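You operate a simulated robot arm through the tools that you are given. There is no shell and no other tool. Be economical: measure what you need, move in short steps, check, and stop when the job is done.

Carry out the task below with a simulated two-armed robot. There is one attempt and no reset: what you move stays moved.

## Task
Stack the 26 mm black rubber block from the top of the grey bench on top of the 22 mm black rubber block. Then take the grey carton on the top of the grey bench and put it away on the top shelf of the open wire rack. Then put the grease brush on top of the white carton on the top of the grey bench. Keep to this order. Set down upright: grey carton.

Only the result counts: the job must be done as asked and must still hold three seconds after the hand-in. Knocking over, shifting, dropping, spilling or breaking anything else fails it.

## Robot
Two 7-joint arms with fingered hands on one trunk, on a base that drives. Base frame: it is fixed to the floor where the robot stands at the start and does not move with it; the origin is under the middle of the robot, x ahead of it, y to its left, z up; the surface under the hand at the start is at about z = 88. Lengths are in cm, angles in degrees, forces in N, time in s.
The left shoulder is at the start at [3.4, 10.4, 119.5], the right one opposite. With the tool pointing down near the work surface each hand reaches from about 22 to 58 cm from the robot's upright axis, wherever it stands, measured 20 degrees to its own side. Places, roughly: top shelf of the open wire rack [-450, 260, 150]. Payload 2.4 kg a hand.
The tool frame of a hand sits at the grasp point between the pads (the TCP): z along the fingers, y along the line on which they close. The tips reach 1.7 cm beyond it. The gripper opens to 8.8 cm. The gripper's body begins 4.7 cm behind the TCP. The gripper is a hand of 2 fingers: y runs from the thumb to the fingers, the wrist lies at [0, 0, -16.5] in the tool frame.
Orientation is told as [roll, pitch, yaw] about the base's x, y, z axes, in that order, counted from this pose: with the fingers straight down and closing along the base's y, the tool's x points along the base's -x, its y along +y and its z along -z.

## Interface
- The arms move only by the tool nudge_tool. It takes "left_moves", "right_moves" or both (then of equal length, played together; a hand with none holds still); each is a list of rows, each an object of numbers (a shift or turn left out is 0): "dx", "dy", "dz": the shift along the tool's x, y, z in cm; "ax", "ay", "az": the turn, a rotation vector about the tool's x, y, z in rad. In form: [{"dx": .., "dy": .., "dz": .., "ax": .., "ay": .., "az": ..}, ...]. A call has 1 to 20 rows; each row shifts and turns the commanded pose from where the row before left it, along the tool's axes as they then stand. A row lasts 0.2 s, in which the tool goes at most 5 cm and 8.6 degrees; a call with a longer step from one row to the next is refused whole. A pose out of reach is approached as far as the arm can. The call stops where the force on the tool passes 40 N (or 10 N more than at its start, if that is more) or the arm is blocked; 0.2 s more then pass. In this call time passes only in rows, and 0.2 s behind the last. The reply holds the time, the measured pose of the TCP, the force on the tool along the base axes, the opening and the grip force, in the units named above and with some noise, with the torque about the TCP (base axes, N m) and any sound that the robot's microphone picked up.
- Cameras (640 x 400 px; columns grow to the right, rows downward): "scene" is now at [12.37, 0.82, 111.76]; the picture's right is [0.09, -1.00, 0.00], its down [-0.16, -0.01, -0.99] and it looks along [0.98, 0.09, -0.16] (base axes); focal length 214 px, centre (320, 200). "left" rides on the left gripper at [-5, 0.3, -6.3] in its tool frame; the picture's right is [-0.06, -1.00, 0.00], its down [0.78, -0.05, -0.62] and it looks along [0.62, -0.04, 0.79] (tool axes); focal length 275 px, centre (320, 200). "right" rides on the right gripper at [5, 0.3, -6.4] in its tool frame; the picture's right is [-0.06, 1.00, 0.00], its down [-0.78, -0.05, -0.62] and it looks along [-0.62, -0.04, 0.79] (tool axes); focal length 275 px, centre (320, 200). There is no depth. A picture from a camera that has moved, and an enlarged one, comes with that camera's place and axes in the base frame and with its lens.
- snapshot(camera): a new picture of that camera. The clock stands still meanwhile.
- raise_lower(by): slides the trunk up (or, below 0, down) by that many cm; the arms and the scene camera ride with it, the base frame stays. It gives what a move gives, with no picture.
- steer(legs): drives the robot by 1 to 6 legs, each [ahead, left, turn to the left] in cm, cm and degrees, along the robot's own axes; the way and the turn of a leg run together, so that a leg with both is an arc; at most 150 cm and 180 degrees a leg. The arms and the cameras ride along, it lands a little off, and it stops where it bumps. It gives what a move gives.
- move_fingers(finger1, thumb_bend, hand): sets how far each is bent, from 0 (flat) to 1 (curled in); at 0.3 the hand is open as for a grip, at 0.7 the pads meet at the TCP. One left out holds its place. A second passes; each finger stops where it meets its share of the squeeze, and holds until it gets a number again. It is the only way to open and close the hand. It gives what a move gives, with no picture; readings hold the bend of each and the force on the fingers (four entries, about 0 where the hand has none), thumb and palm.
- head_to(pan, tilt): turns the head with the scene camera to pan (to the left, within 60 degrees either way) and tilt (down, from -29 to 69), counted from straight ahead of the robot. It gives what a move gives.
- close_up(camera, box): a new picture of the part [left, top, right, bottom] of that camera's present view, enlarged. The clock stands still meanwhile.
- close_job(): hands the job in; it is judged then, once.

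Work in short steps. Places have to be worked out from the pictures, the camera data and where the tool is seen: move nearer, look again, correct. Check each grasp and each placing, and mend what went wrong. You have 165 turns and 118 pictures in all, those below and enlarged ones among them. Open the grippers and draw the arms clear of the work before you hand the job in, unless the task says otherwise; then end with one line.

The tools are called after "Emit:" as name(argument=value, ...) on one line, values as JSON. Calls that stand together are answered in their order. nudge_tool: Moves the arms, as the interface text tells. Its arguments: {"type":"object","properties":{"left_moves":{"type":"array"},"right_moves":{"type":"array"}},"required":[]} The other tools are called the same way: raise_lower (by) slides the trunk up or down; move_fingers (finger1, thumb_bend, hand) moves the fingers one by one; steer (legs) drives the base; head_to (pan, tilt) turns the head that bears the scene camera; snapshot (camera) takes a picture; close_up (camera, box) takes an enlarged picture of a part of a camera's view; close_job () hands the job in.

At the start:

```text
t: 0.0
left_ee_pos: [29.64, 29.85, 125.54]
left_orientation: [-0.1, -0.1, 0.1]
left_ft_force: [-0.3, -0.2, -0.3]
left_torque: [0.01, 0.02, 0.02]
left_opening: 8.77
left_grip_force: 0.0
left_shape: jaw
left_bend: [0.3, 0.3]
left_finger forces: [0.0, 0.0, 0.1, 0.0, 0.0, 0.1]
right_ee_pos: [40.82, -5.19, 121.02]
right_orientation: [-0.1, 0.0, 0.0]
right_ft_force: [0.1, -0.1, 0.6]
right_torque: [0.04, -0.03, -0.04]
right_opening: 8.78
right_grip_force: 0.1
right_shape: jaw
right_bend: [0.3, 0.3]
right_finger forces: [0.0, 0.1, 0.1, 0.0, 0.0, 0.1]
trunk travel left (down, up): [-42.5, 42.5]
robot x, y, heading: [0.13, 0.17, 0.1]
head pan, tilt: [5.1, 9.2]
```

scene: 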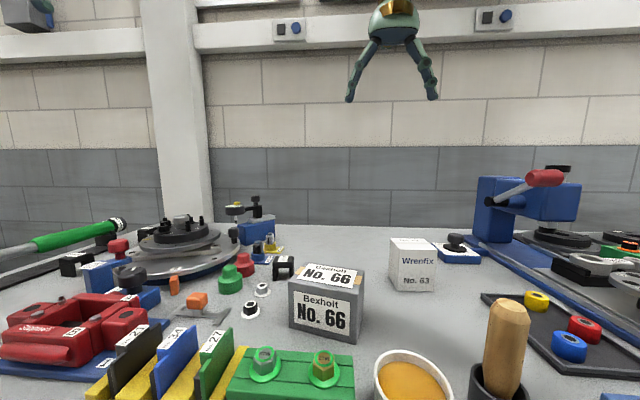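
right: 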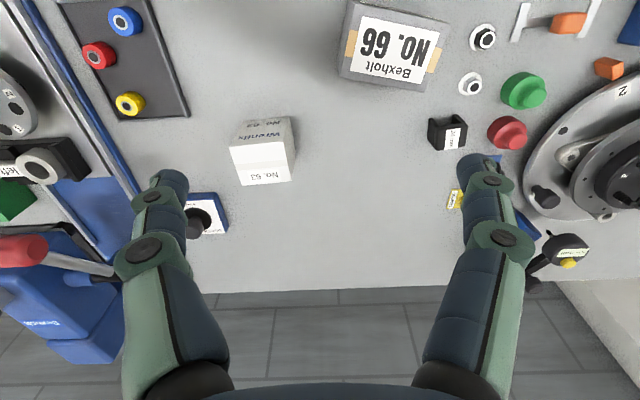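
left: 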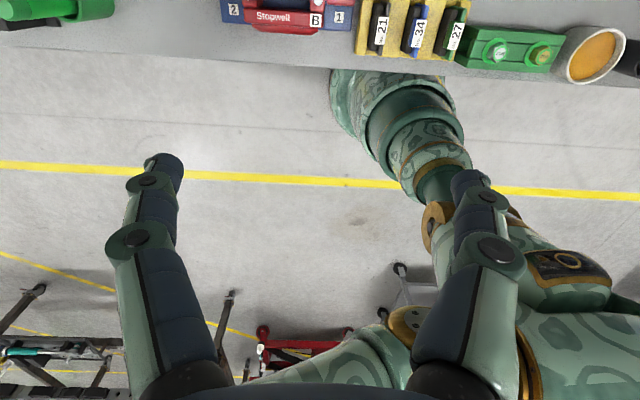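

I'll look closer at the bench to identify the black blocks and the grease brush.

Emit:
close_up(camera="scene", box=[200, 220, 360, 320])

Emit:
close_up(camera="scene", box=[0, 200, 200, 325])

Emit:
close_up(camera="right", box=[400, 60, 560, 160])

Emit:
head_to(pan=0, tilt=45)

Emit:
snapshot(camera="scene")

```text
4.00 times, centred on (280, 270) of scene
camera zoom: at [12.37, 0.82, 111.76], right [0.09, -1.0, 0.0], down [-0.16, -0.01, -0.99], along [0.98, 0.09, -0.16], focal length 858 px, centre (480, -80)
```

zoom: 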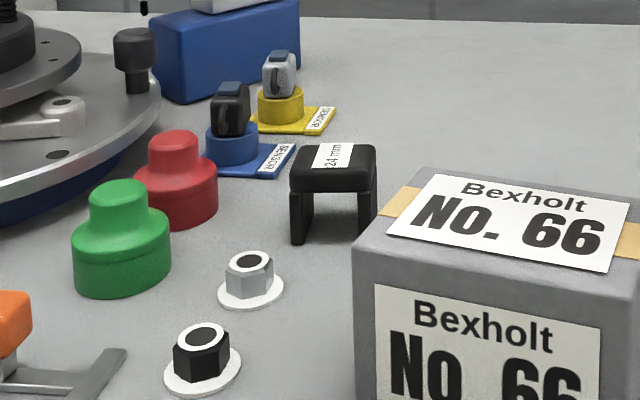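

```text
3.20 times, centred on (100, 262) of scene
camera zoom: at [12.37, 0.82, 111.76], right [0.09, -1.0, 0.0], down [-0.16, -0.01, -0.99], along [0.98, 0.09, -0.16], focal length 686 px, centre (1024, 0)
```

zoom: 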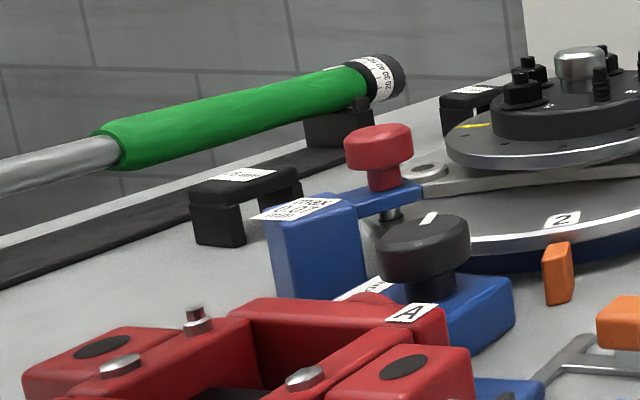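

```text
4.00 times, centred on (480, 110) of right
camera zoom: at [35.75, -4.93, 127.44], right [0.06, 1.0, 0.0], down [0.78, -0.05, 0.62], along [0.62, -0.04, -0.79], focal length 1101 px, centre (-320, 560)
```

zoom: 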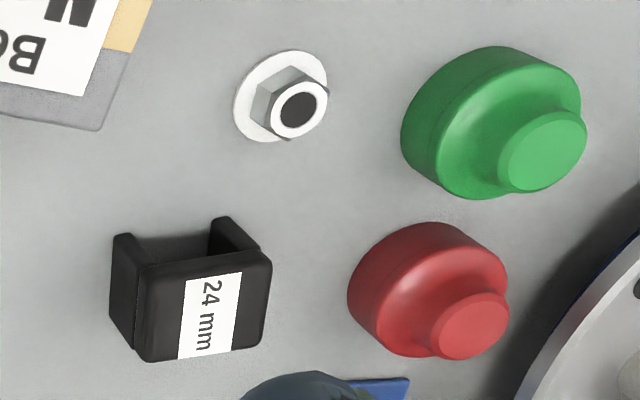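

```text
t: 1.0
left_ee_pos: [29.7, 29.96, 125.48]
left_orientation: [0.0, 0.0, 0.0]
left_ft_force: [0.7, -0.2, 0.2]
left_torque: [0.0, -0.01, 0.01]
left_opening: 8.78
left_grip_force: 0.0
left_shape: jaw
left_bend: [0.3, 0.3]
left_finger forces: [0.1, 0.0, 0.0, 0.0, 0.0, 0.1]
right_ee_pos: [40.83, -5.1, 121.04]
right_orientation: [0.0, 0.1, 0.0]
right_ft_force: [-0.8, -0.3, -0.1]
right_torque: [-0.03, -0.05, 0.02]
right_opening: 8.78
right_grip_force: 0.1
right_shape: jaw
right_bend: [0.3, 0.3]
right_finger forces: [0.0, 0.0, 0.0, 0.0, 0.1, 0.0]
trunk travel left (down, up): [-42.5, 42.5]
robot x, y, heading: [0.33, 0.13, -0.1]
head pan, tilt: [0.0, 45.0]
```

```text
111 pictures are left
camera scene: at [11.26, -0.01, 106.15], right [0.0, -1.0, 0.0], down [-0.71, 0.0, -0.71], along [0.71, 0.0, -0.71], focal length 214 px, centre (320, 200)
```

scene: 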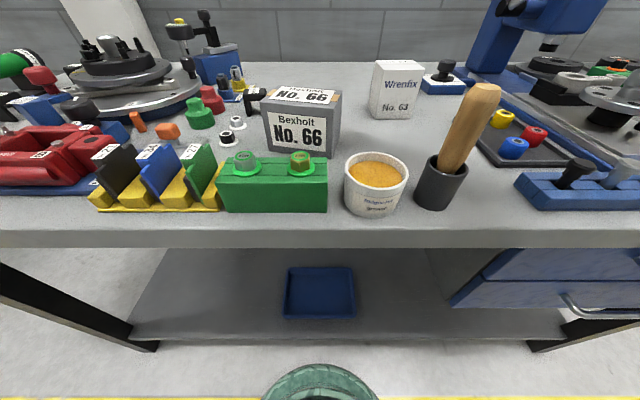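

One black block beside the grey carton is labelled 24 mm (a distractor); two others are on the left. I'll raise the trunk and look left.

Emit:
raise_lower(by=15)

Emit:
head_to(pan=35, tilt=35)

Emit:
snapshot(camera="scene")

```text
t: 2.8
left_ee_pos: [29.73, 29.95, 140.55]
left_orientation: [0.1, 0.0, -0.1]
left_ft_force: [-0.9, -0.3, -0.3]
left_torque: [0.0, 0.01, 0.02]
left_opening: 8.79
left_grip_force: 0.0
left_shape: jaw
left_bend: [0.3, 0.3]
left_finger forces: [0.0, 0.1, 0.0, 0.0, 0.1, 0.1]
right_ee_pos: [40.79, -5.14, 136.03]
right_orientation: [0.0, 0.0, 0.0]
right_ft_force: [-0.5, 0.2, -0.6]
right_torque: [0.01, -0.03, -0.04]
right_opening: 8.76
right_grip_force: 0.1
right_shape: jaw
right_bend: [0.3, 0.3]
right_finger forces: [0.0, 0.0, 0.0, 0.0, 0.0, 0.0]
trunk travel left (down, up): [-57.5, 27.5]
robot x, y, heading: [-0.18, -0.01, 0.1]
head pan, tilt: [0.0, 45.0]
```

```text
t: 3.8
left_ee_pos: [29.74, 29.82, 140.62]
left_orientation: [-0.1, -0.1, 0.0]
left_ft_force: [-1.0, -0.7, 0.6]
left_torque: [0.01, -0.01, -0.01]
left_opening: 8.79
left_grip_force: 0.0
left_shape: jaw
left_bend: [0.3, 0.3]
left_finger forces: [0.0, 0.0, 0.1, 0.0, 0.0, 0.0]
right_ee_pos: [40.84, -5.26, 136.1]
right_orientation: [0.1, 0.0, 0.1]
right_ft_force: [-0.1, -0.8, 0.3]
right_torque: [0.0, 0.0, 0.02]
right_opening: 8.77
right_grip_force: 0.0
right_shape: jaw
right_bend: [0.3, 0.3]
right_finger forces: [0.1, 0.0, 0.0, 0.0, 0.1, 0.0]
trunk travel left (down, up): [-57.5, 27.5]
robot x, y, heading: [0.07, 0.15, 0.1]
head pan, tilt: [35.0, 35.0]
```

```text
110 pictures are left
camera scene: at [10.1, 5.03, 122.71], right [0.57, -0.82, 0.0], down [-0.47, -0.33, -0.82], along [0.67, 0.47, -0.57], focal length 214 px, centre (320, 200)
```

scene: 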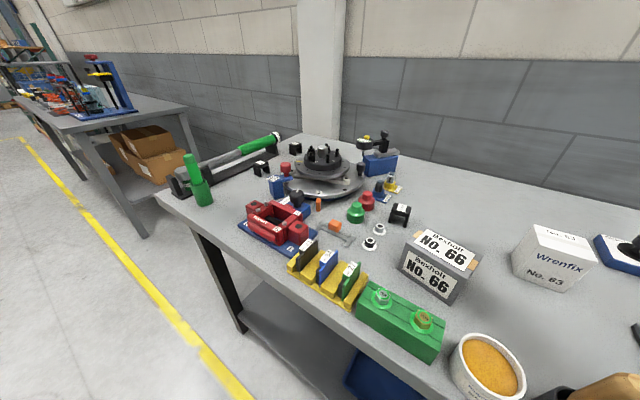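

Emit:
close_up(camera="scene", box=[230, 130, 310, 180])

Emit:
close_up(camera="scene", box=[240, 130, 432, 250])

```text
8.00 times, centred on (270, 155) of scene
camera zoom: at [10.1, 5.03, 122.71], right [0.57, -0.82, 0.0], down [-0.47, -0.33, -0.82], along [0.67, 0.47, -0.57], focal length 1716 px, centre (720, 560)
```

zoom: 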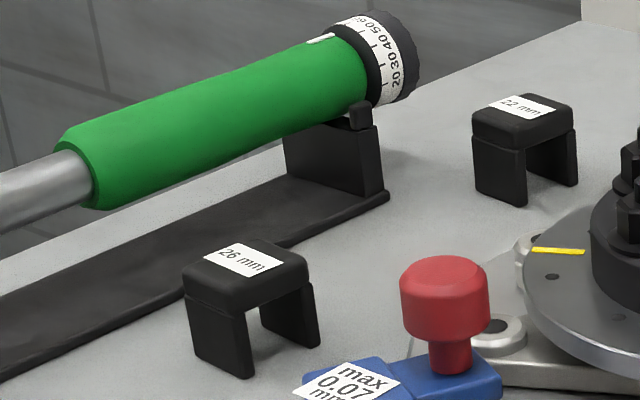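

```text
3.33 times, centred on (336, 190) of scene
camera zoom: at [10.1, 5.03, 122.71], right [0.57, -0.82, 0.0], down [-0.47, -0.33, -0.82], along [0.67, 0.47, -0.57], focal length 715 px, centre (267, 233)
```

zoom: 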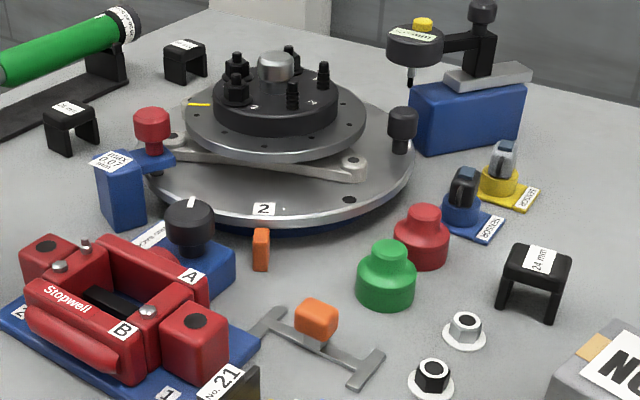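

The 26 mm block is near (52,58) and the 22 mm near (73,61), out of reach from here. I'll drive round to the bench's left end, first sideways.

Emit:
steer(legs=[[0, 115, 0]])

Emit:
head_to(pan=0, tilt=35)

Emit:
snapshot(camera="scene")

```text
t: 9.6
left_ee_pos: [29.67, 145.07, 140.54]
left_orientation: [-0.1, 0.0, 0.1]
left_ft_force: [0.2, -0.6, 0.4]
left_torque: [-0.07, 0.02, -0.01]
left_opening: 8.79
left_grip_force: 0.0
left_shape: jaw
left_bend: [0.3, 0.3]
left_finger forces: [0.0, 0.1, 0.0, 0.0, 0.1, 0.0]
right_ee_pos: [40.74, 110.01, 136.1]
right_orientation: [0.0, 0.0, 0.2]
right_ft_force: [-0.2, 0.5, 0.5]
right_torque: [-0.01, -0.02, -0.01]
right_opening: 8.79
right_grip_force: 0.0
right_shape: jaw
right_bend: [0.3, 0.3]
right_finger forces: [0.0, 0.1, 0.0, 0.0, 0.0, 0.1]
trunk travel left (down, up): [-57.5, 27.5]
robot x, y, heading: [0.06, 114.77, -0.0]
head pan, tilt: [35.0, 35.0]
```

```text
t: 10.7
left_ee_pos: [29.62, 145.06, 140.53]
left_orientation: [0.0, 0.0, 0.1]
left_ft_force: [-0.7, 0.4, -0.8]
left_torque: [0.05, 0.01, 0.01]
left_opening: 8.78
left_grip_force: 0.1
left_shape: jaw
left_bend: [0.3, 0.3]
left_finger forces: [0.0, 0.1, 0.1, 0.0, 0.1, 0.1]
right_ee_pos: [40.84, 109.86, 136.04]
right_orientation: [0.0, 0.1, 0.1]
right_ft_force: [-0.5, -0.1, 0.4]
right_torque: [0.02, -0.01, 0.04]
right_opening: 8.8
right_grip_force: 0.0
right_shape: jaw
right_bend: [0.3, 0.3]
right_finger forces: [0.0, 0.0, 0.1, 0.0, 0.0, 0.1]
trunk travel left (down, up): [-57.5, 27.5]
robot x, y, heading: [-0.49, 115.24, -0.1]
head pan, tilt: [0.0, 35.0]
```

```text
107 pictures are left
camera scene: at [11.65, 115.07, 122.71], right [0.0, -1.0, 0.0], down [-0.57, 0.0, -0.82], along [0.82, 0.0, -0.57], focal length 214 px, centre (320, 200)
```

scene: 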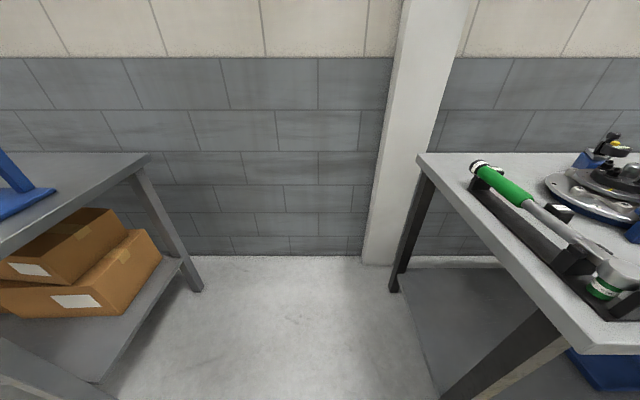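

The gap is clear (about y 76 to 184). I'll drive ahead into it and turn to face the bench end.

Emit:
steer(legs=[[52, 0, 0], [0, 0, -90]])

Emit:
head_to(pan=0, tilt=50)

Emit:
snapshot(camera="scene")

```text
t: 17.3
left_ee_pos: [83.07, 87.89, 140.54]
left_orientation: [0.1, 0.0, -85.4]
left_ft_force: [-1.0, -0.5, 0.6]
left_torque: [0.02, -0.05, 0.04]
left_opening: 8.79
left_grip_force: 0.1
left_shape: jaw
left_bend: [0.3, 0.3]
left_finger forces: [0.1, 0.0, 0.1, 0.0, 0.0, 0.0]
right_ee_pos: [48.98, 74.05, 136.06]
right_orientation: [0.0, -0.1, -85.2]
right_ft_force: [-0.2, 0.1, 0.3]
right_torque: [0.02, 0.02, -0.04]
right_opening: 8.79
right_grip_force: 0.0
right_shape: jaw
right_bend: [0.3, 0.3]
right_finger forces: [0.0, 0.1, 0.1, 0.0, 0.1, 0.1]
trunk travel left (down, up): [-57.5, 27.5]
robot x, y, heading: [50.96, 114.75, -85.4]
head pan, tilt: [0.0, 35.0]
```

```text
t: 18.1
left_ee_pos: [83.08, 87.86, 140.61]
left_orientation: [0.0, 0.0, -85.3]
left_ft_force: [0.9, 0.4, 0.4]
left_torque: [0.0, -0.03, -0.04]
left_opening: 8.78
left_grip_force: 0.0
left_shape: jaw
left_bend: [0.3, 0.3]
left_finger forces: [0.0, 0.1, 0.0, 0.1, 0.0, 0.0]
right_ee_pos: [48.9, 74.0, 136.05]
right_orientation: [0.1, -0.1, -85.4]
right_ft_force: [0.2, -0.3, -0.1]
right_torque: [-0.01, 0.0, 0.01]
right_opening: 8.82
right_grip_force: 0.0
right_shape: jaw
right_bend: [0.3, 0.3]
right_finger forces: [0.0, 0.0, 0.1, 0.0, 0.0, 0.0]
trunk travel left (down, up): [-57.5, 27.5]
robot x, y, heading: [50.5, 115.19, -85.4]
head pan, tilt: [0.0, 50.0]
```

```text
106 pictures are left
camera scene: at [51.86, 104.73, 120.54], right [-1.0, -0.08, 0.0], down [-0.06, 0.76, -0.64], along [0.05, -0.64, -0.77], focal length 214 px, centre (320, 200)
```

scene: 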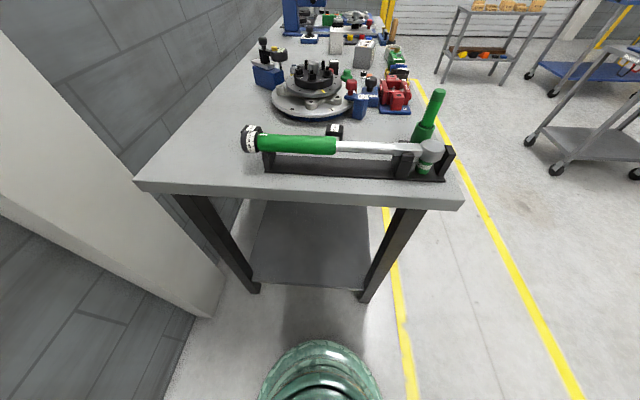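

The wrench hides the blocks from here. I'll square up, drive slightly closer, then look with the left hand camera from above.

Emit:
steer(legs=[[0, 0, -4.6], [8, 0, 0]])

Emit:
nudge_tool(left_moves=[{"dx": -3}, {"dx": -3}, {"dx": -3}, {"dz": 4}, {"dz": 4}, {"dy": -4}, {"dy": -4}])

Emit:
snapshot(camera="left")

```text
t: 19.6
left_ee_pos: [80.71, 77.12, 140.45]
left_orientation: [0.2, 0.2, -89.9]
left_ft_force: [-0.2, -0.4, -0.2]
left_torque: [-0.01, -0.01, 0.02]
left_opening: 8.77
left_grip_force: 0.0
left_shape: jaw
left_bend: [0.3, 0.3]
left_finger forces: [0.0, 0.1, 0.0, 0.0, 0.0, 0.0]
right_ee_pos: [45.73, 66.14, 135.97]
right_orientation: [-0.1, 0.0, -90.1]
right_ft_force: [0.3, 0.0, 0.0]
right_torque: [0.03, 0.0, 0.03]
right_opening: 8.78
right_grip_force: 0.1
right_shape: jaw
right_bend: [0.3, 0.3]
right_finger forces: [0.0, 0.0, 0.0, 0.1, 0.0, 0.0]
trunk travel left (down, up): [-57.5, 27.5]
robot x, y, heading: [50.89, 107.05, -89.9]
head pan, tilt: [0.0, 50.0]
```

```text
t: 21.2
left_ee_pos: [72.91, 68.46, 132.65]
left_orientation: [-0.1, 0.0, -89.9]
left_ft_force: [0.4, -0.5, -0.3]
left_torque: [0.0, 0.0, -0.01]
left_opening: 8.81
left_grip_force: 0.0
left_shape: jaw
left_bend: [0.3, 0.3]
left_finger forces: [0.0, 0.0, 0.0, 0.0, 0.0, 0.0]
right_ee_pos: [45.58, 66.15, 136.0]
right_orientation: [0.0, 0.0, -90.0]
right_ft_force: [0.3, -1.2, -0.4]
right_torque: [-0.01, 0.01, 0.02]
right_opening: 8.78
right_grip_force: 0.1
right_shape: jaw
right_bend: [0.3, 0.3]
right_finger forces: [0.1, 0.0, 0.1, 0.1, 0.1, 0.0]
trunk travel left (down, up): [-57.5, 27.5]
robot x, y, heading: [50.79, 107.17, -90.2]
head pan, tilt: [0.0, 50.0]
```

```text
105 pictures are left
camera left: at [73.02, 63.39, 138.93], right [-1.0, -0.06, 0.0], down [-0.05, 0.78, 0.62], along [-0.04, 0.62, -0.79], focal length 275 px, centre (320, 200)
```

left: 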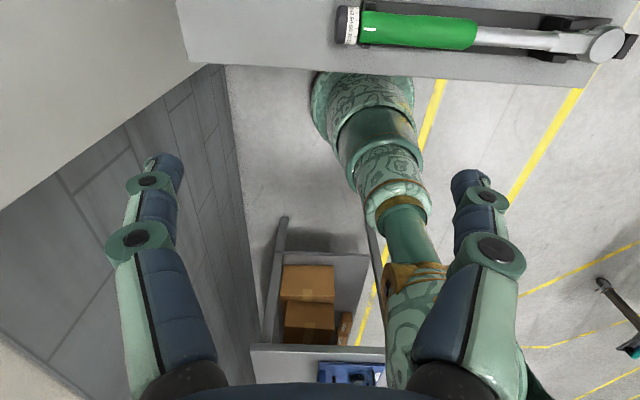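

The left camera looks back toward the robot; the right hand's camera looks forward, so the right hand is better here. I'll tuck the left hand and shift the robot toward +x.

Emit:
nudge_tool(left_moves=[{"dx": 4, "dz": -2}, {"dx": 4, "dz": -2}, {"dx": 4, "dz": -2}])

Emit:
steer(legs=[[0, 14, 0]])

Emit:
snapshot(camera="right")

Emit:
snapshot(camera="scene")

```text
t: 22.0
left_ee_pos: [72.62, 80.76, 138.8]
left_orientation: [0.1, -0.1, -90.0]
left_ft_force: [0.2, 0.3, -0.7]
left_torque: [-0.01, -0.02, 0.03]
left_opening: 8.8
left_grip_force: 0.1
left_shape: jaw
left_bend: [0.3, 0.3]
left_finger forces: [0.0, 0.1, 0.0, 0.0, 0.0, 0.0]
right_ee_pos: [45.63, 66.37, 136.13]
right_orientation: [0.0, 0.0, -90.0]
right_ft_force: [-0.9, 0.4, -0.8]
right_torque: [0.01, 0.05, -0.01]
right_opening: 8.78
right_grip_force: 0.1
right_shape: jaw
right_bend: [0.3, 0.3]
right_finger forces: [0.0, 0.0, 0.0, 0.0, 0.1, 0.0]
trunk travel left (down, up): [-57.5, 27.5]
robot x, y, heading: [50.7, 107.14, -90.2]
head pan, tilt: [0.0, 50.0]
```

```text
t: 23.3
left_ee_pos: [86.64, 80.49, 138.92]
left_orientation: [-0.2, 0.0, -90.2]
left_ft_force: [-0.5, 0.0, 0.0]
left_torque: [-0.01, 0.02, -0.02]
left_opening: 8.79
left_grip_force: 0.1
left_shape: jaw
left_bend: [0.3, 0.3]
left_finger forces: [0.0, 0.1, 0.1, 0.0, 0.0, 0.1]
right_ee_pos: [59.47, 66.15, 136.1]
right_orientation: [-0.2, 0.0, -90.2]
right_ft_force: [0.0, 0.4, -0.3]
right_torque: [-0.01, 0.0, -0.02]
right_opening: 8.79
right_grip_force: 0.0
right_shape: jaw
right_bend: [0.3, 0.3]
right_finger forces: [0.0, 0.0, 0.1, 0.1, 0.1, 0.0]
trunk travel left (down, up): [-57.5, 27.5]
robot x, y, heading: [64.88, 107.12, -90.1]
head pan, tilt: [0.0, 50.0]
```

```text
104 pictures are left
camera right: at [59.8, 71.14, 142.44], right [1.0, -0.06, 0.0], down [-0.05, -0.78, 0.62], along [-0.04, -0.62, -0.79], focal length 275 px, centre (320, 200)
```

right: 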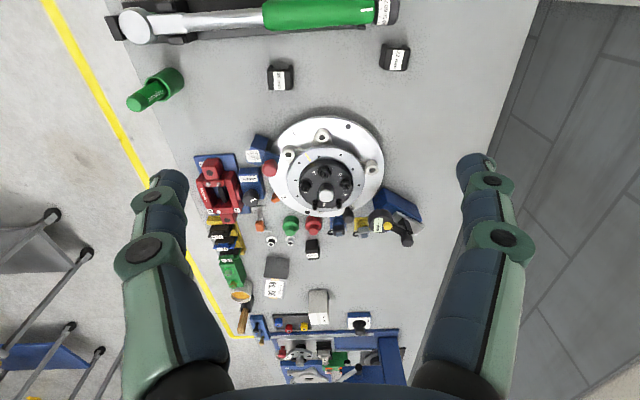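

```text
103 pictures are left
camera scene: at [65.03, 96.57, 120.54], right [-1.0, 0.0, 0.0], down [0.0, 0.77, -0.64], along [0.0, -0.64, -0.77], focal length 214 px, centre (320, 200)
```

scene: 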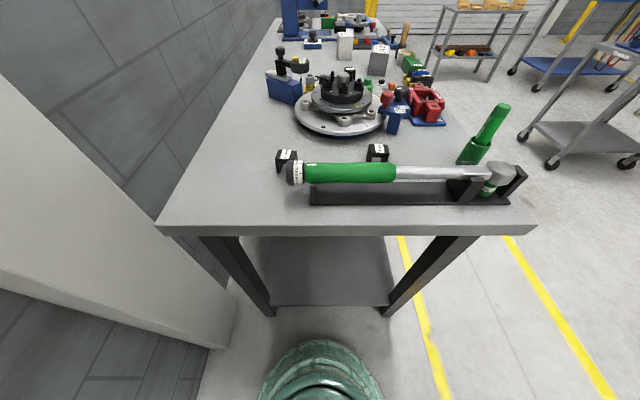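

Both blocks are well seen: 26 mm at about (52.1,58.3), 22 mm at (71.6,60.5). I'll zoom to read orientation.

Emit:
close_up(camera="right", box=[250, 20, 442, 140])

Emit:
close_up(camera="scene", box=[260, 120, 420, 220])

```text
3.33 times, centred on (346, 80) of right
camera zoom: at [59.8, 71.14, 142.44], right [1.0, -0.06, 0.0], down [-0.05, -0.78, 0.62], along [-0.04, -0.62, -0.79], focal length 918 px, centre (233, 600)
```

zoom: 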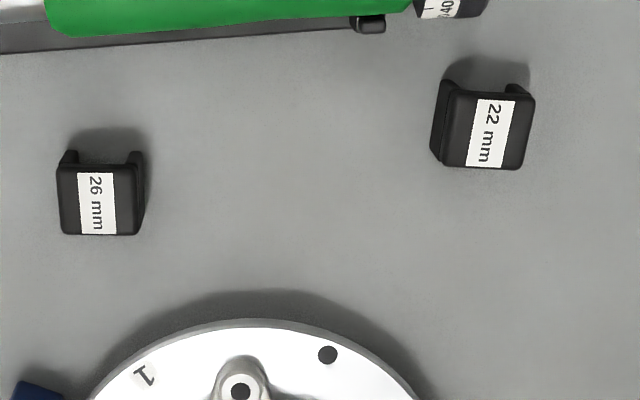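

```text
4.00 times, centred on (340, 170) of scene
camera zoom: at [65.03, 96.57, 120.54], right [-1.0, 0.0, 0.0], down [0.0, 0.77, -0.64], along [0.0, -0.64, -0.77], focal length 858 px, centre (240, 320)
```

zoom: 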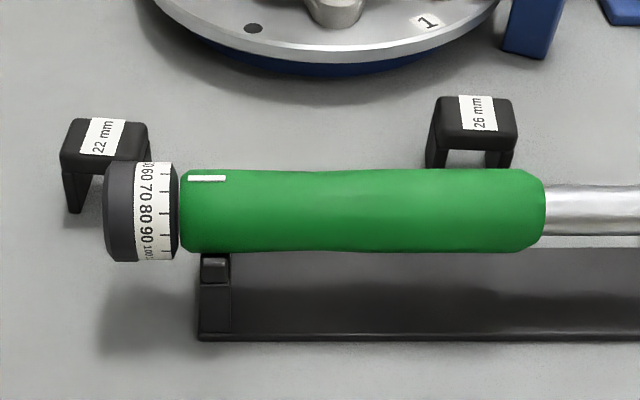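

Both bridges have legs spaced along x; I'll approach above the 26 mm block with the right hand and re-look.

Emit:
nudge_tool(right_moves=[{"dx": -1, "dy": -0.92, "dz": 3.5}, {"dx": -1, "dy": -0.92, "dz": 3.5}, {"dx": -1, "dy": -0.92, "dz": 3.5}, {"dx": -1, "dy": -0.92, "dz": 3.5}, {"dx": -1, "dy": -0.92, "dz": 3.5}, {"dx": -1, "dy": -0.92, "dz": 3.5}, {"dx": -1, "dy": -0.92, "dz": 3.5}, {"dx": -0.85, "dy": -0.92, "dz": 3.5}])

Emit:
snapshot(camera="right")

```text
t: 25.1
left_ee_pos: [86.31, 80.53, 138.8]
left_orientation: [0.0, 0.0, -90.1]
left_ft_force: [-0.9, 0.4, -0.4]
left_torque: [-0.01, 0.02, 0.02]
left_opening: 8.79
left_grip_force: 0.1
left_shape: jaw
left_bend: [0.3, 0.3]
left_finger forces: [0.0, 0.1, 0.0, 0.1, 0.0, 0.0]
right_ee_pos: [52.02, 58.29, 107.83]
right_orientation: [-0.1, 0.0, -90.1]
right_ft_force: [-0.6, 0.1, 0.0]
right_torque: [0.01, -0.01, -0.02]
right_opening: 8.8
right_grip_force: 0.0
right_shape: jaw
right_bend: [0.3, 0.3]
right_finger forces: [0.0, 0.0, 0.1, 0.1, 0.0, 0.1]
trunk travel left (down, up): [-57.5, 27.5]
robot x, y, heading: [64.98, 107.06, -90.2]
head pan, tilt: [0.0, 50.0]
```

```text
100 pictures are left
camera right: at [52.27, 63.27, 114.2], right [1.0, -0.06, 0.0], down [-0.05, -0.78, 0.62], along [-0.04, -0.62, -0.79], focal length 275 px, centre (320, 200)
```

right: 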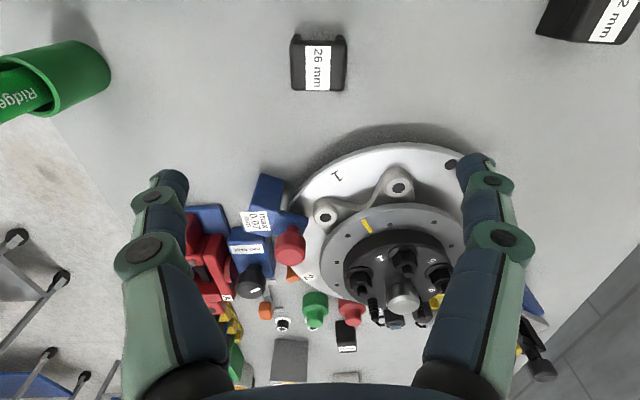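

Block refined to about (51.85,58.2), roughly 4.1 wide, 4 tall, aligned with my gripper. Descending to grip at z≈90.6.

Emit:
nudge_tool(right_moves=[{"dx": -0.1, "dy": -0.2, "dz": 4}, {"dz": 4}, {"dz": 4}, {"dz": 3}, {"dz": 2.2}])

Emit:
snapshot(camera="right")

```text
t: 26.3
left_ee_pos: [86.46, 80.57, 138.88]
left_orientation: [0.0, 0.1, -90.2]
left_ft_force: [0.0, 0.2, -0.1]
left_torque: [-0.02, -0.02, -0.02]
left_opening: 8.79
left_grip_force: 0.0
left_shape: jaw
left_bend: [0.3, 0.3]
left_finger forces: [0.0, 0.1, 0.0, 0.0, 0.0, 0.0]
right_ee_pos: [51.73, 59.74, 92.08]
right_orientation: [0.0, 0.0, -90.2]
right_ft_force: [0.5, 0.0, 0.2]
right_torque: [0.0, 0.02, 0.01]
right_opening: 8.8
right_grip_force: 0.0
right_shape: jaw
right_bend: [0.3, 0.3]
right_finger forces: [0.0, 0.1, 0.0, 0.0, 0.0, 0.1]
right hand out of reach, approached as far as the arm can: row 4, 5
trunk travel left (down, up): [-57.5, 27.5]
robot x, y, heading: [64.95, 106.68, -90.1]
head pan, tilt: [0.0, 50.0]
```

```text
99 pictures are left
camera right: at [51.98, 64.61, 98.51], right [1.0, -0.06, 0.0], down [-0.05, -0.78, 0.62], along [-0.04, -0.62, -0.79], focal length 275 px, centre (320, 200)
```

right: 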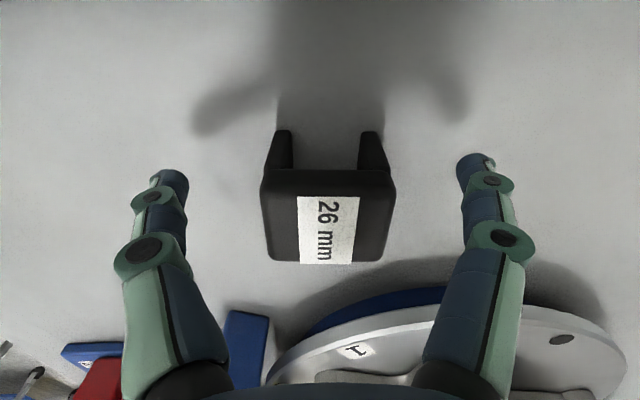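

The arm ran out of reach because the trunk is high. I'll lift the hand and lower the trunk.

Emit:
nudge_tool(right_moves=[{"dz": -4}, {"dz": -4}, {"dz": -4}, {"dz": -3}])

Emit:
raise_lower(by=-13)

```text
t: 27.3
left_ee_pos: [86.43, 80.5, 138.88]
left_orientation: [-0.1, 0.0, -90.2]
left_ft_force: [0.2, 0.0, -0.2]
left_torque: [-0.02, -0.01, -0.04]
left_opening: 8.8
left_grip_force: 0.1
left_shape: jaw
left_bend: [0.3, 0.3]
left_finger forces: [0.0, 0.0, 0.1, 0.0, 0.0, 0.1]
right_ee_pos: [51.6, 59.5, 107.28]
right_orientation: [-0.2, 0.0, -90.2]
right_ft_force: [-0.2, 0.7, 1.3]
right_torque: [0.0, 0.0, -0.03]
right_opening: 8.81
right_grip_force: 0.1
right_shape: jaw
right_bend: [0.3, 0.3]
right_finger forces: [0.1, 0.0, 0.0, 0.0, 0.1, 0.0]
trunk travel left (down, up): [-57.5, 27.5]
robot x, y, heading: [65.03, 106.78, -90.4]
head pan, tilt: [0.0, 50.0]
```

```text
t: 28.9
left_ee_pos: [86.42, 80.5, 125.87]
left_orientation: [0.0, 0.0, -90.1]
left_ft_force: [1.0, 0.6, -0.1]
left_torque: [0.0, -0.04, 0.0]
left_opening: 8.79
left_grip_force: 0.1
left_shape: jaw
left_bend: [0.3, 0.3]
left_finger forces: [0.0, 0.1, 0.0, 0.0, 0.0, 0.1]
right_ee_pos: [51.69, 59.44, 94.51]
right_orientation: [0.1, 0.0, -90.2]
right_ft_force: [-0.4, 0.2, 0.1]
right_torque: [0.0, 0.01, -0.03]
right_opening: 8.77
right_grip_force: 0.1
right_shape: jaw
right_bend: [0.3, 0.3]
right_finger forces: [0.0, 0.0, 0.0, 0.0, 0.0, 0.1]
trunk travel left (down, up): [-44.5, 40.5]
robot x, y, heading: [64.78, 107.25, -90.3]
head pan, tilt: [0.0, 50.0]
```

Now reachable. Moving to about (51.9,58.0,90.2).

Emit:
nudge_tool(right_moves=[{"dx": -1.45, "dy": 0.15, "dz": 1.5}, {"dz": 1.5}, {"dz": 1.2}])

Emit:
snapshot(camera="right")

```text
t: 29.7
left_ee_pos: [86.47, 80.46, 125.97]
left_orientation: [0.0, 0.1, -90.2]
left_ft_force: [-0.5, -0.6, -0.8]
left_torque: [0.01, 0.01, 0.0]
left_opening: 8.79
left_grip_force: 0.0
left_shape: jaw
left_bend: [0.3, 0.3]
left_finger forces: [0.0, 0.0, 0.1, 0.0, 0.0, 0.1]
right_ee_pos: [51.89, 58.04, 90.2]
right_orientation: [0.0, 0.0, -90.1]
right_ft_force: [0.7, -0.3, 0.3]
right_torque: [0.0, 0.01, -0.01]
right_opening: 8.78
right_grip_force: 0.0
right_shape: jaw
right_bend: [0.3, 0.3]
right_finger forces: [0.2, 0.0, 0.0, 0.0, 0.0, 0.1]
trunk travel left (down, up): [-44.5, 40.5]
robot x, y, heading: [65.18, 107.13, -90.2]
head pan, tilt: [0.0, 50.0]
```

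```text
98 pictures are left
camera right: at [52.11, 63.0, 96.68], right [1.0, -0.06, 0.0], down [-0.05, -0.78, 0.62], along [-0.04, -0.62, -0.79], focal length 275 px, centre (320, 200)
```

right: 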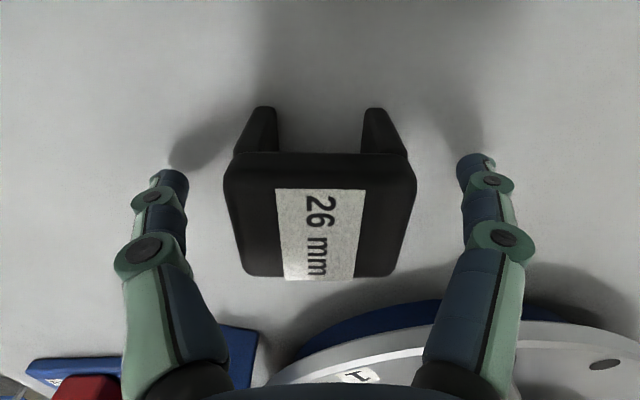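

The block is centred between the fingers. Closing.

Emit:
move_fingers(hand="right", finger1=0.7, thumb_bend=0.7)

Emit:
snapshot(camera="right")

```text
t: 30.7
left_ee_pos: [86.43, 80.53, 125.91]
left_orientation: [0.0, 0.0, -90.2]
left_ft_force: [-0.6, 0.3, 0.4]
left_torque: [0.0, 0.0, -0.03]
left_opening: 8.78
left_grip_force: 0.1
left_shape: jaw
left_bend: [0.3, 0.3]
left_finger forces: [0.1, 0.0, 0.1, 0.1, 0.1, 0.0]
right_ee_pos: [51.92, 58.09, 90.44]
right_orientation: [0.0, 0.1, -90.2]
right_ft_force: [-1.0, -0.5, -0.9]
right_torque: [0.0, -0.01, -0.05]
right_opening: 3.32
right_grip_force: 6.6
right_shape: fingers
right_bend: [0.52, 0.6]
right_finger forces: [6.7, 0.1, 0.1, 0.0, 6.6, 0.0]
trunk travel left (down, up): [-44.5, 40.5]
robot x, y, heading: [64.85, 107.16, -90.5]
head pan, tilt: [0.0, 50.0]
```

```text
97 pictures are left
camera right: at [52.09, 63.0, 96.68], right [1.0, -0.06, 0.0], down [-0.05, -0.78, 0.62], along [-0.04, -0.62, -0.79], focal length 275 px, centre (320, 200)
```

right: 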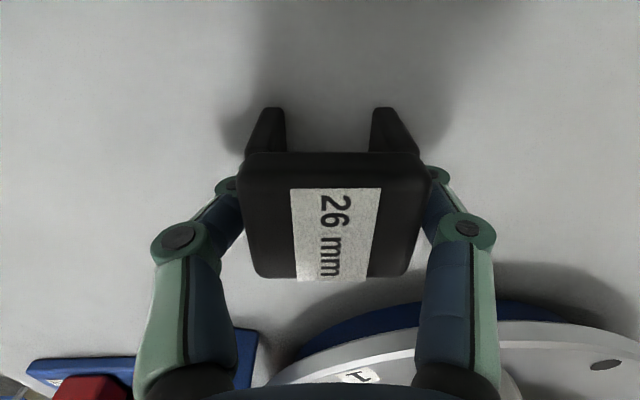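

Gripped at 6.6 N on the legs, block offset about +0.3 along tool y. Lifting.

Emit:
nudge_tool(right_moves=[{"dz": -1}, {"dz": -3}, {"dz": -4}, {"dz": -4}])

Emit:
snapshot(camera="right")

Emit:
snapshot(camera="scene")

```text
t: 31.7
left_ee_pos: [86.47, 80.48, 125.87]
left_orientation: [0.1, 0.0, -90.2]
left_ft_force: [-0.3, -0.1, -0.8]
left_torque: [0.0, -0.01, -0.01]
left_opening: 8.8
left_grip_force: 0.0
left_shape: jaw
left_bend: [0.3, 0.3]
left_finger forces: [0.0, 0.1, 0.1, 0.0, 0.0, 0.0]
right_ee_pos: [52.01, 57.93, 102.16]
right_orientation: [-0.1, 0.0, -90.1]
right_ft_force: [-0.2, -0.5, -0.8]
right_torque: [-0.02, -0.02, 0.0]
right_opening: 3.33
right_grip_force: 6.8
right_shape: fingers
right_bend: [0.52, 0.6]
right_finger forces: [6.8, 0.0, 0.0, 0.0, 6.8, 0.1]
trunk travel left (down, up): [-44.5, 40.5]
robot x, y, heading: [64.53, 107.24, -90.3]
head pan, tilt: [0.0, 50.0]
```

```text
96 pictures are left
camera right: at [52.17, 62.88, 108.51], right [1.0, -0.06, 0.0], down [-0.05, -0.78, 0.62], along [-0.04, -0.62, -0.79], focal length 275 px, centre (320, 200)
```

right: 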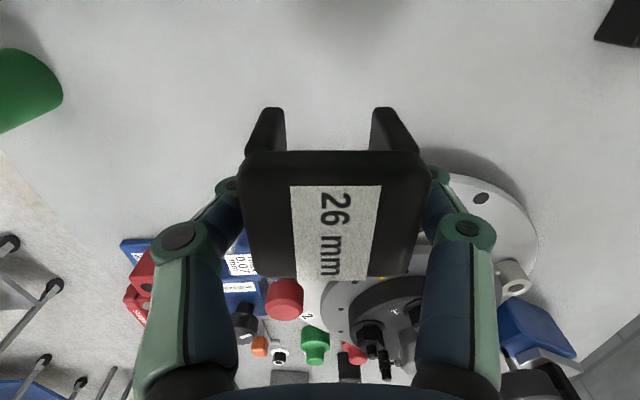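

```text
95 pictures are left
camera scene: at [64.9, 96.38, 107.47], right [-1.0, 0.0, 0.0], down [0.0, 0.77, -0.64], along [0.0, -0.64, -0.77], focal length 214 px, centre (320, 200)
```

scene: 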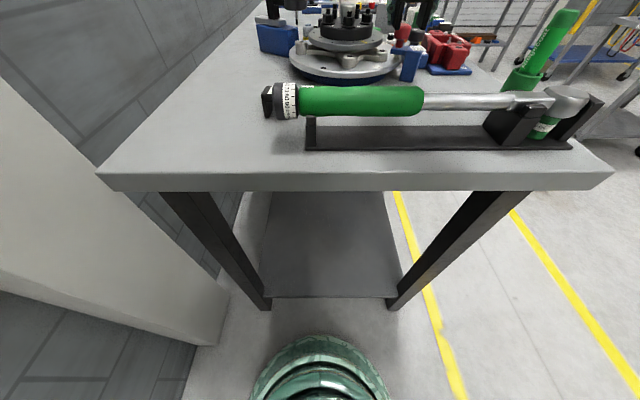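

Held firmly. Moving over the 22 mm block to re-measure it.

Emit:
nudge_tool(right_moves=[{"dy": 3.9, "dx": 0.45}, {"dy": 3.9, "dx": 0.45}, {"dy": 3.9, "dx": 0.45}, {"dy": 3.9, "dx": 0.45}, {"dy": 3.7, "dx": 0.4}])

Emit:
snapshot(camera="right")

Emit:
close_up(camera="right", box=[224, 30, 416, 150])

```text
t: 32.9
left_ee_pos: [86.48, 80.45, 125.91]
left_orientation: [0.1, 0.1, -90.0]
left_ft_force: [0.0, -0.2, -0.3]
left_torque: [-0.01, 0.01, 0.05]
left_opening: 8.8
left_grip_force: 0.1
left_shape: jaw
left_bend: [0.3, 0.3]
left_finger forces: [0.0, 0.0, 0.1, 0.1, 0.1, 0.0]
right_ee_pos: [70.88, 60.06, 102.15]
right_orientation: [-0.1, 0.0, -90.2]
right_ft_force: [0.5, -0.4, -1.3]
right_torque: [-0.02, 0.0, 0.01]
right_opening: 3.33
right_grip_force: 7.0
right_shape: fingers
right_bend: [0.52, 0.6]
right_finger forces: [6.7, 0.1, 0.0, 0.0, 6.6, 0.0]
trunk travel left (down, up): [-44.5, 40.5]
robot x, y, heading: [64.76, 106.94, -90.1]
head pan, tilt: [0.0, 50.0]
```

```text
94 pictures are left
camera right: at [71.16, 65.11, 108.52], right [1.0, -0.07, 0.0], down [-0.05, -0.78, 0.62], along [-0.04, -0.62, -0.79], focal length 275 px, centre (320, 200)
```

right: 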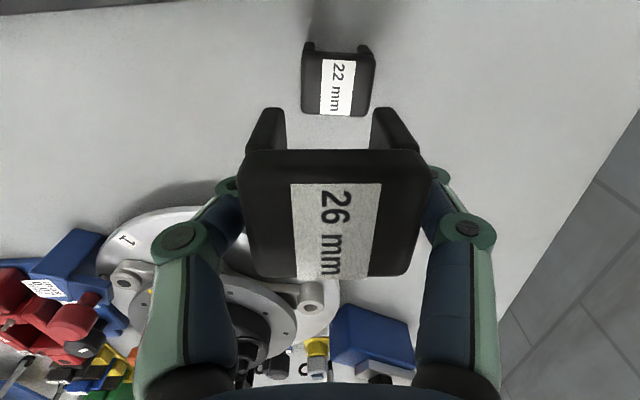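

```text
3.33 times, centred on (320, 90) of right
camera zoom: at [71.16, 65.11, 108.52], right [1.0, -0.07, 0.0], down [-0.05, -0.78, 0.62], along [-0.04, -0.62, -0.79], focal length 918 px, centre (320, 567)
```

zoom: 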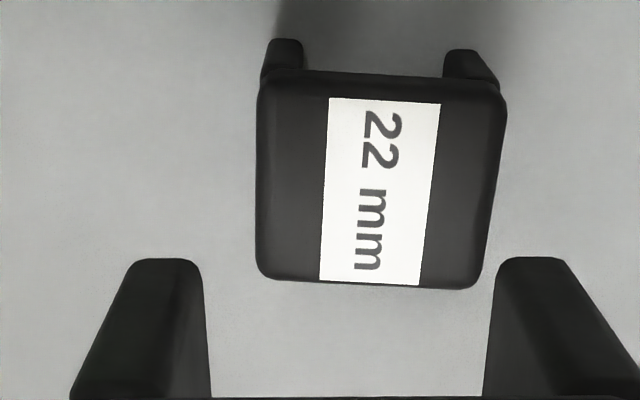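

22 mm block sits near (71.8,60.3), turned about -6°. I'll rotate to match, shift +0.5 in x, lower partway, and check alignment.

Emit:
nudge_tool(right_moves=[{"dy": 0.5, "az": 0.105}, {"dz": 2.5}, {"dz": 1.5}])

Emit:
snapshot(camera="right")

Emit:
snapshot(camera="scene")

```text
t: 33.7
left_ee_pos: [86.47, 80.42, 125.75]
left_orientation: [0.1, 0.1, -90.3]
left_ft_force: [-0.3, -0.6, -0.7]
left_torque: [0.02, 0.0, 0.01]
left_opening: 8.78
left_grip_force: 0.1
left_shape: jaw
left_bend: [0.3, 0.3]
left_finger forces: [0.1, 0.1, 0.0, 0.1, 0.0, 0.0]
right_ee_pos: [71.52, 60.11, 98.26]
right_orientation: [0.0, 0.0, -96.2]
right_ft_force: [1.0, 0.2, -0.8]
right_torque: [0.02, -0.02, 0.0]
right_opening: 3.32
right_grip_force: 6.9
right_shape: fingers
right_bend: [0.52, 0.6]
right_finger forces: [6.6, 0.1, 0.0, 0.0, 6.7, 0.0]
trunk travel left (down, up): [-44.5, 40.5]
robot x, y, heading: [64.77, 107.17, -90.1]
head pan, tilt: [0.0, 50.0]
```

```text
92 pictures are left
camera right: at [72.29, 64.98, 104.57], right [0.99, -0.17, 0.0], down [-0.13, -0.77, 0.62], along [-0.1, -0.61, -0.79], focal length 275 px, centre (320, 200)
```

right: 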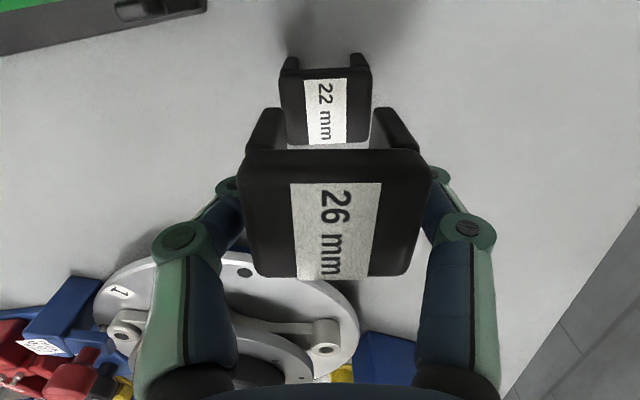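

```text
91 pictures are left
camera scene: at [64.9, 96.37, 107.47], right [-1.0, 0.0, 0.0], down [0.0, 0.77, -0.64], along [0.0, -0.64, -0.77], focal length 214 px, centre (320, 200)
```

scene: 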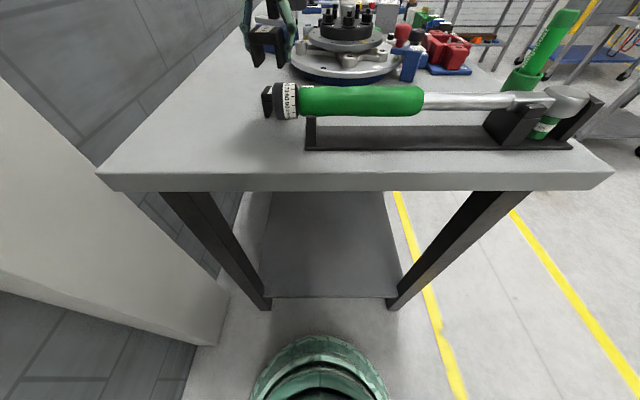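

Aligned within about 1 mm. Lowering gently until contact.

Emit:
nudge_tool(right_moves=[{"dy": -0.1, "dz": 1.5}, {"dz": 1.3}, {"dz": 0.4}])

Emit:
snapshot(camera="scene")

Emit:
close_up(camera="scene", box=[220, 40, 316, 100])

```text
t: 34.5
left_ee_pos: [86.42, 80.6, 125.83]
left_orientation: [0.0, 0.0, -90.2]
left_ft_force: [0.7, 0.0, 0.0]
left_torque: [-0.02, 0.02, 0.01]
left_opening: 8.79
left_grip_force: 0.1
left_shape: jaw
left_bend: [0.3, 0.3]
left_finger forces: [0.1, 0.1, 0.0, 0.0, 0.1, 0.0]
right_ee_pos: [71.32, 60.21, 94.94]
right_orientation: [-0.2, 0.0, -96.2]
right_ft_force: [0.0, 0.5, -0.9]
right_torque: [0.02, -0.02, -0.02]
right_opening: 3.32
right_grip_force: 6.7
right_shape: fingers
right_bend: [0.52, 0.6]
right_finger forces: [6.6, 0.0, 0.0, 0.0, 6.6, 0.0]
trunk travel left (down, up): [-44.5, 40.5]
robot x, y, heading: [64.61, 107.13, -90.1]
head pan, tilt: [0.0, 50.0]
```

```text
90 pictures are left
camera scene: at [64.91, 96.37, 107.47], right [-1.0, 0.0, 0.0], down [0.0, 0.77, -0.64], along [0.0, -0.64, -0.77], focal length 214 px, centre (320, 200)
```

scene: 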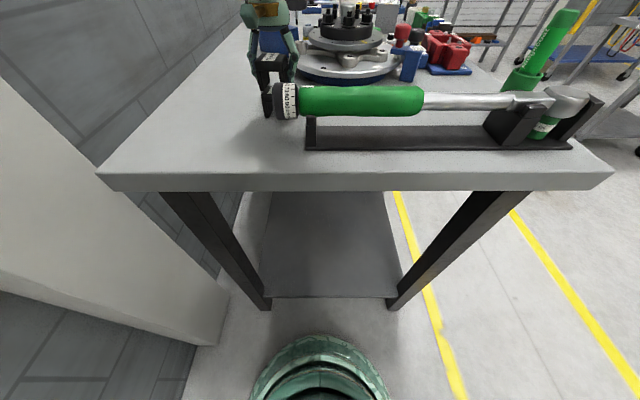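

```text
6.67 times, centred on (268, 70) of scene
camera zoom: at [64.91, 96.37, 107.47], right [-1.0, 0.0, 0.0], down [0.0, 0.77, -0.64], along [0.0, -0.64, -0.77], focal length 1430 px, centre (667, 1067)
```

zoom: 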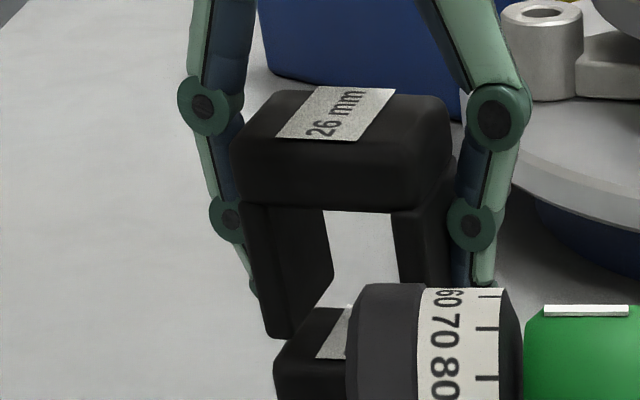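

Alignment in x looks good; still a gap. Lowering in small steps, watching force.

Emit:
nudge_tool(right_moves=[{"dz": 0.3}, {"dz": 0.3}])

Emit:
close_up(camera="scene", box=[220, 40, 316, 100])

```text
t: 35.1
left_ee_pos: [86.38, 80.53, 125.79]
left_orientation: [0.0, 0.0, -90.2]
left_ft_force: [-0.9, 0.7, 0.2]
left_torque: [0.01, 0.01, -0.01]
left_opening: 8.79
left_grip_force: 0.0
left_shape: jaw
left_bend: [0.3, 0.3]
left_finger forces: [0.1, 0.0, 0.0, 0.0, 0.0, 0.0]
right_ee_pos: [71.51, 60.21, 94.52]
right_orientation: [0.0, -0.1, -96.3]
right_ft_force: [-2.1, -0.7, 3.2]
right_torque: [-0.01, -0.01, -0.01]
right_opening: 3.3
right_grip_force: 6.6
right_shape: fingers
right_bend: [0.52, 0.6]
right_finger forces: [6.5, 0.1, 0.0, 0.1, 7.1, 0.0]
trunk travel left (down, up): [-44.5, 40.5]
robot x, y, heading: [64.7, 107.27, -90.3]
head pan, tilt: [0.0, 50.0]
```

```text
6.67 times, centred on (268, 70) of scene
camera zoom: at [64.89, 96.39, 107.48], right [-1.0, 0.0, 0.0], down [0.0, 0.77, -0.64], along [0.0, -0.64, -0.77], focal length 1430 px, centre (667, 1067)
```

zoom: 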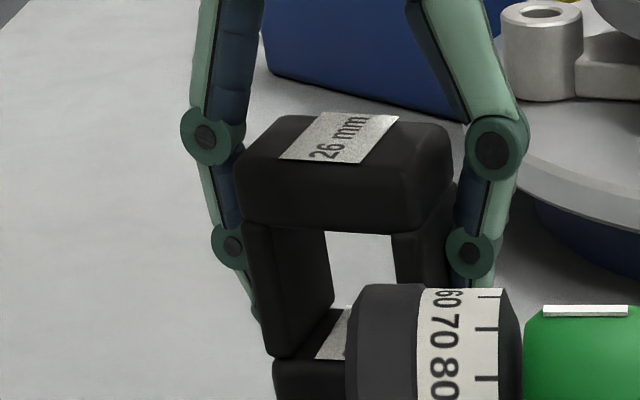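

Contact made (about 4 N) and the feet rest on the 22's cap. Releasing.

Emit:
move_fingers(hand="right", finger1=0.3, thumb_bend=0.3)

Emit:
nudge_tool(right_moves=[{"dz": -2}, {"dz": -3}, {"dz": -4}, {"dz": -4}, {"dz": -4}])

Emit:
snapshot(camera="right")

Emit:
close_up(camera="scene", box=[220, 40, 316, 100])

```text
t: 36.1
left_ee_pos: [86.45, 80.54, 125.81]
left_orientation: [0.0, 0.0, -90.2]
left_ft_force: [0.1, -0.5, 0.2]
left_torque: [0.0, 0.01, 0.01]
left_opening: 8.76
left_grip_force: 0.1
left_shape: jaw
left_bend: [0.3, 0.3]
left_finger forces: [0.0, 0.1, 0.1, 0.1, 0.0, 0.0]
right_ee_pos: [71.55, 60.23, 94.47]
right_orientation: [0.0, 0.0, -96.2]
right_ft_force: [-0.4, 0.1, 0.1]
right_torque: [-0.02, -0.03, -0.01]
right_opening: 8.35
right_grip_force: 0.0
right_shape: fingers
right_bend: [0.3, 0.3]
right_finger forces: [0.0, 0.1, 0.0, 0.1, 0.0, 0.0]
trunk travel left (down, up): [-44.5, 40.5]
robot x, y, heading: [64.87, 107.11, -90.1]
head pan, tilt: [0.0, 50.0]
```

```text
t: 37.3
left_ee_pos: [86.54, 80.48, 125.78]
left_orientation: [0.0, 0.0, -90.1]
left_ft_force: [0.1, -0.1, 0.7]
left_torque: [0.01, 0.01, 0.04]
left_opening: 8.81
left_grip_force: 0.0
left_shape: jaw
left_bend: [0.3, 0.3]
left_finger forces: [0.0, 0.0, 0.0, 0.1, 0.0, 0.1]
right_ee_pos: [71.52, 60.33, 111.63]
right_orientation: [0.0, -0.1, -96.1]
right_ft_force: [-0.3, 0.0, -0.1]
right_torque: [0.0, -0.01, 0.03]
right_opening: 8.37
right_grip_force: 0.1
right_shape: fingers
right_bend: [0.3, 0.3]
right_finger forces: [0.1, 0.0, 0.0, 0.0, 0.0, 0.0]
trunk travel left (down, up): [-44.5, 40.5]
robot x, y, heading: [64.6, 107.14, -90.3]
head pan, tilt: [0.0, 50.0]
```

```text
87 pictures are left
camera right: at [72.27, 65.2, 117.99], right [0.99, -0.17, 0.0], down [-0.13, -0.77, 0.62], along [-0.1, -0.61, -0.79], focal length 275 px, centre (320, 200)
```

right: 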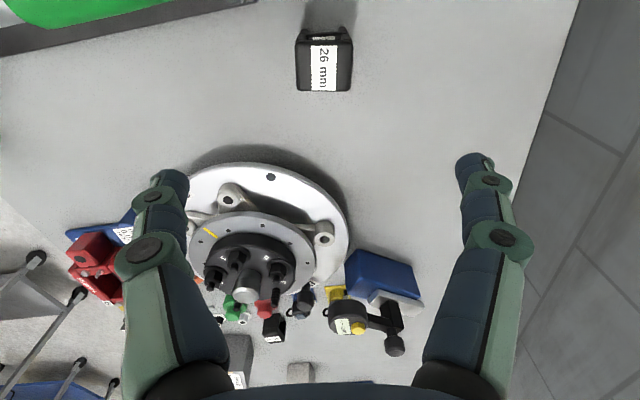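

```text
6.67 times, centred on (268, 70) of scene
camera zoom: at [64.92, 96.39, 107.47], right [-1.0, 0.0, 0.0], down [0.0, 0.77, -0.64], along [0.0, -0.64, -0.77], focal length 1430 px, centre (667, 1067)
```

zoom: 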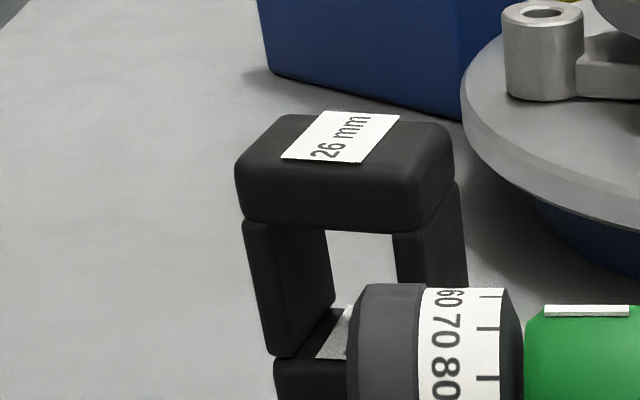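

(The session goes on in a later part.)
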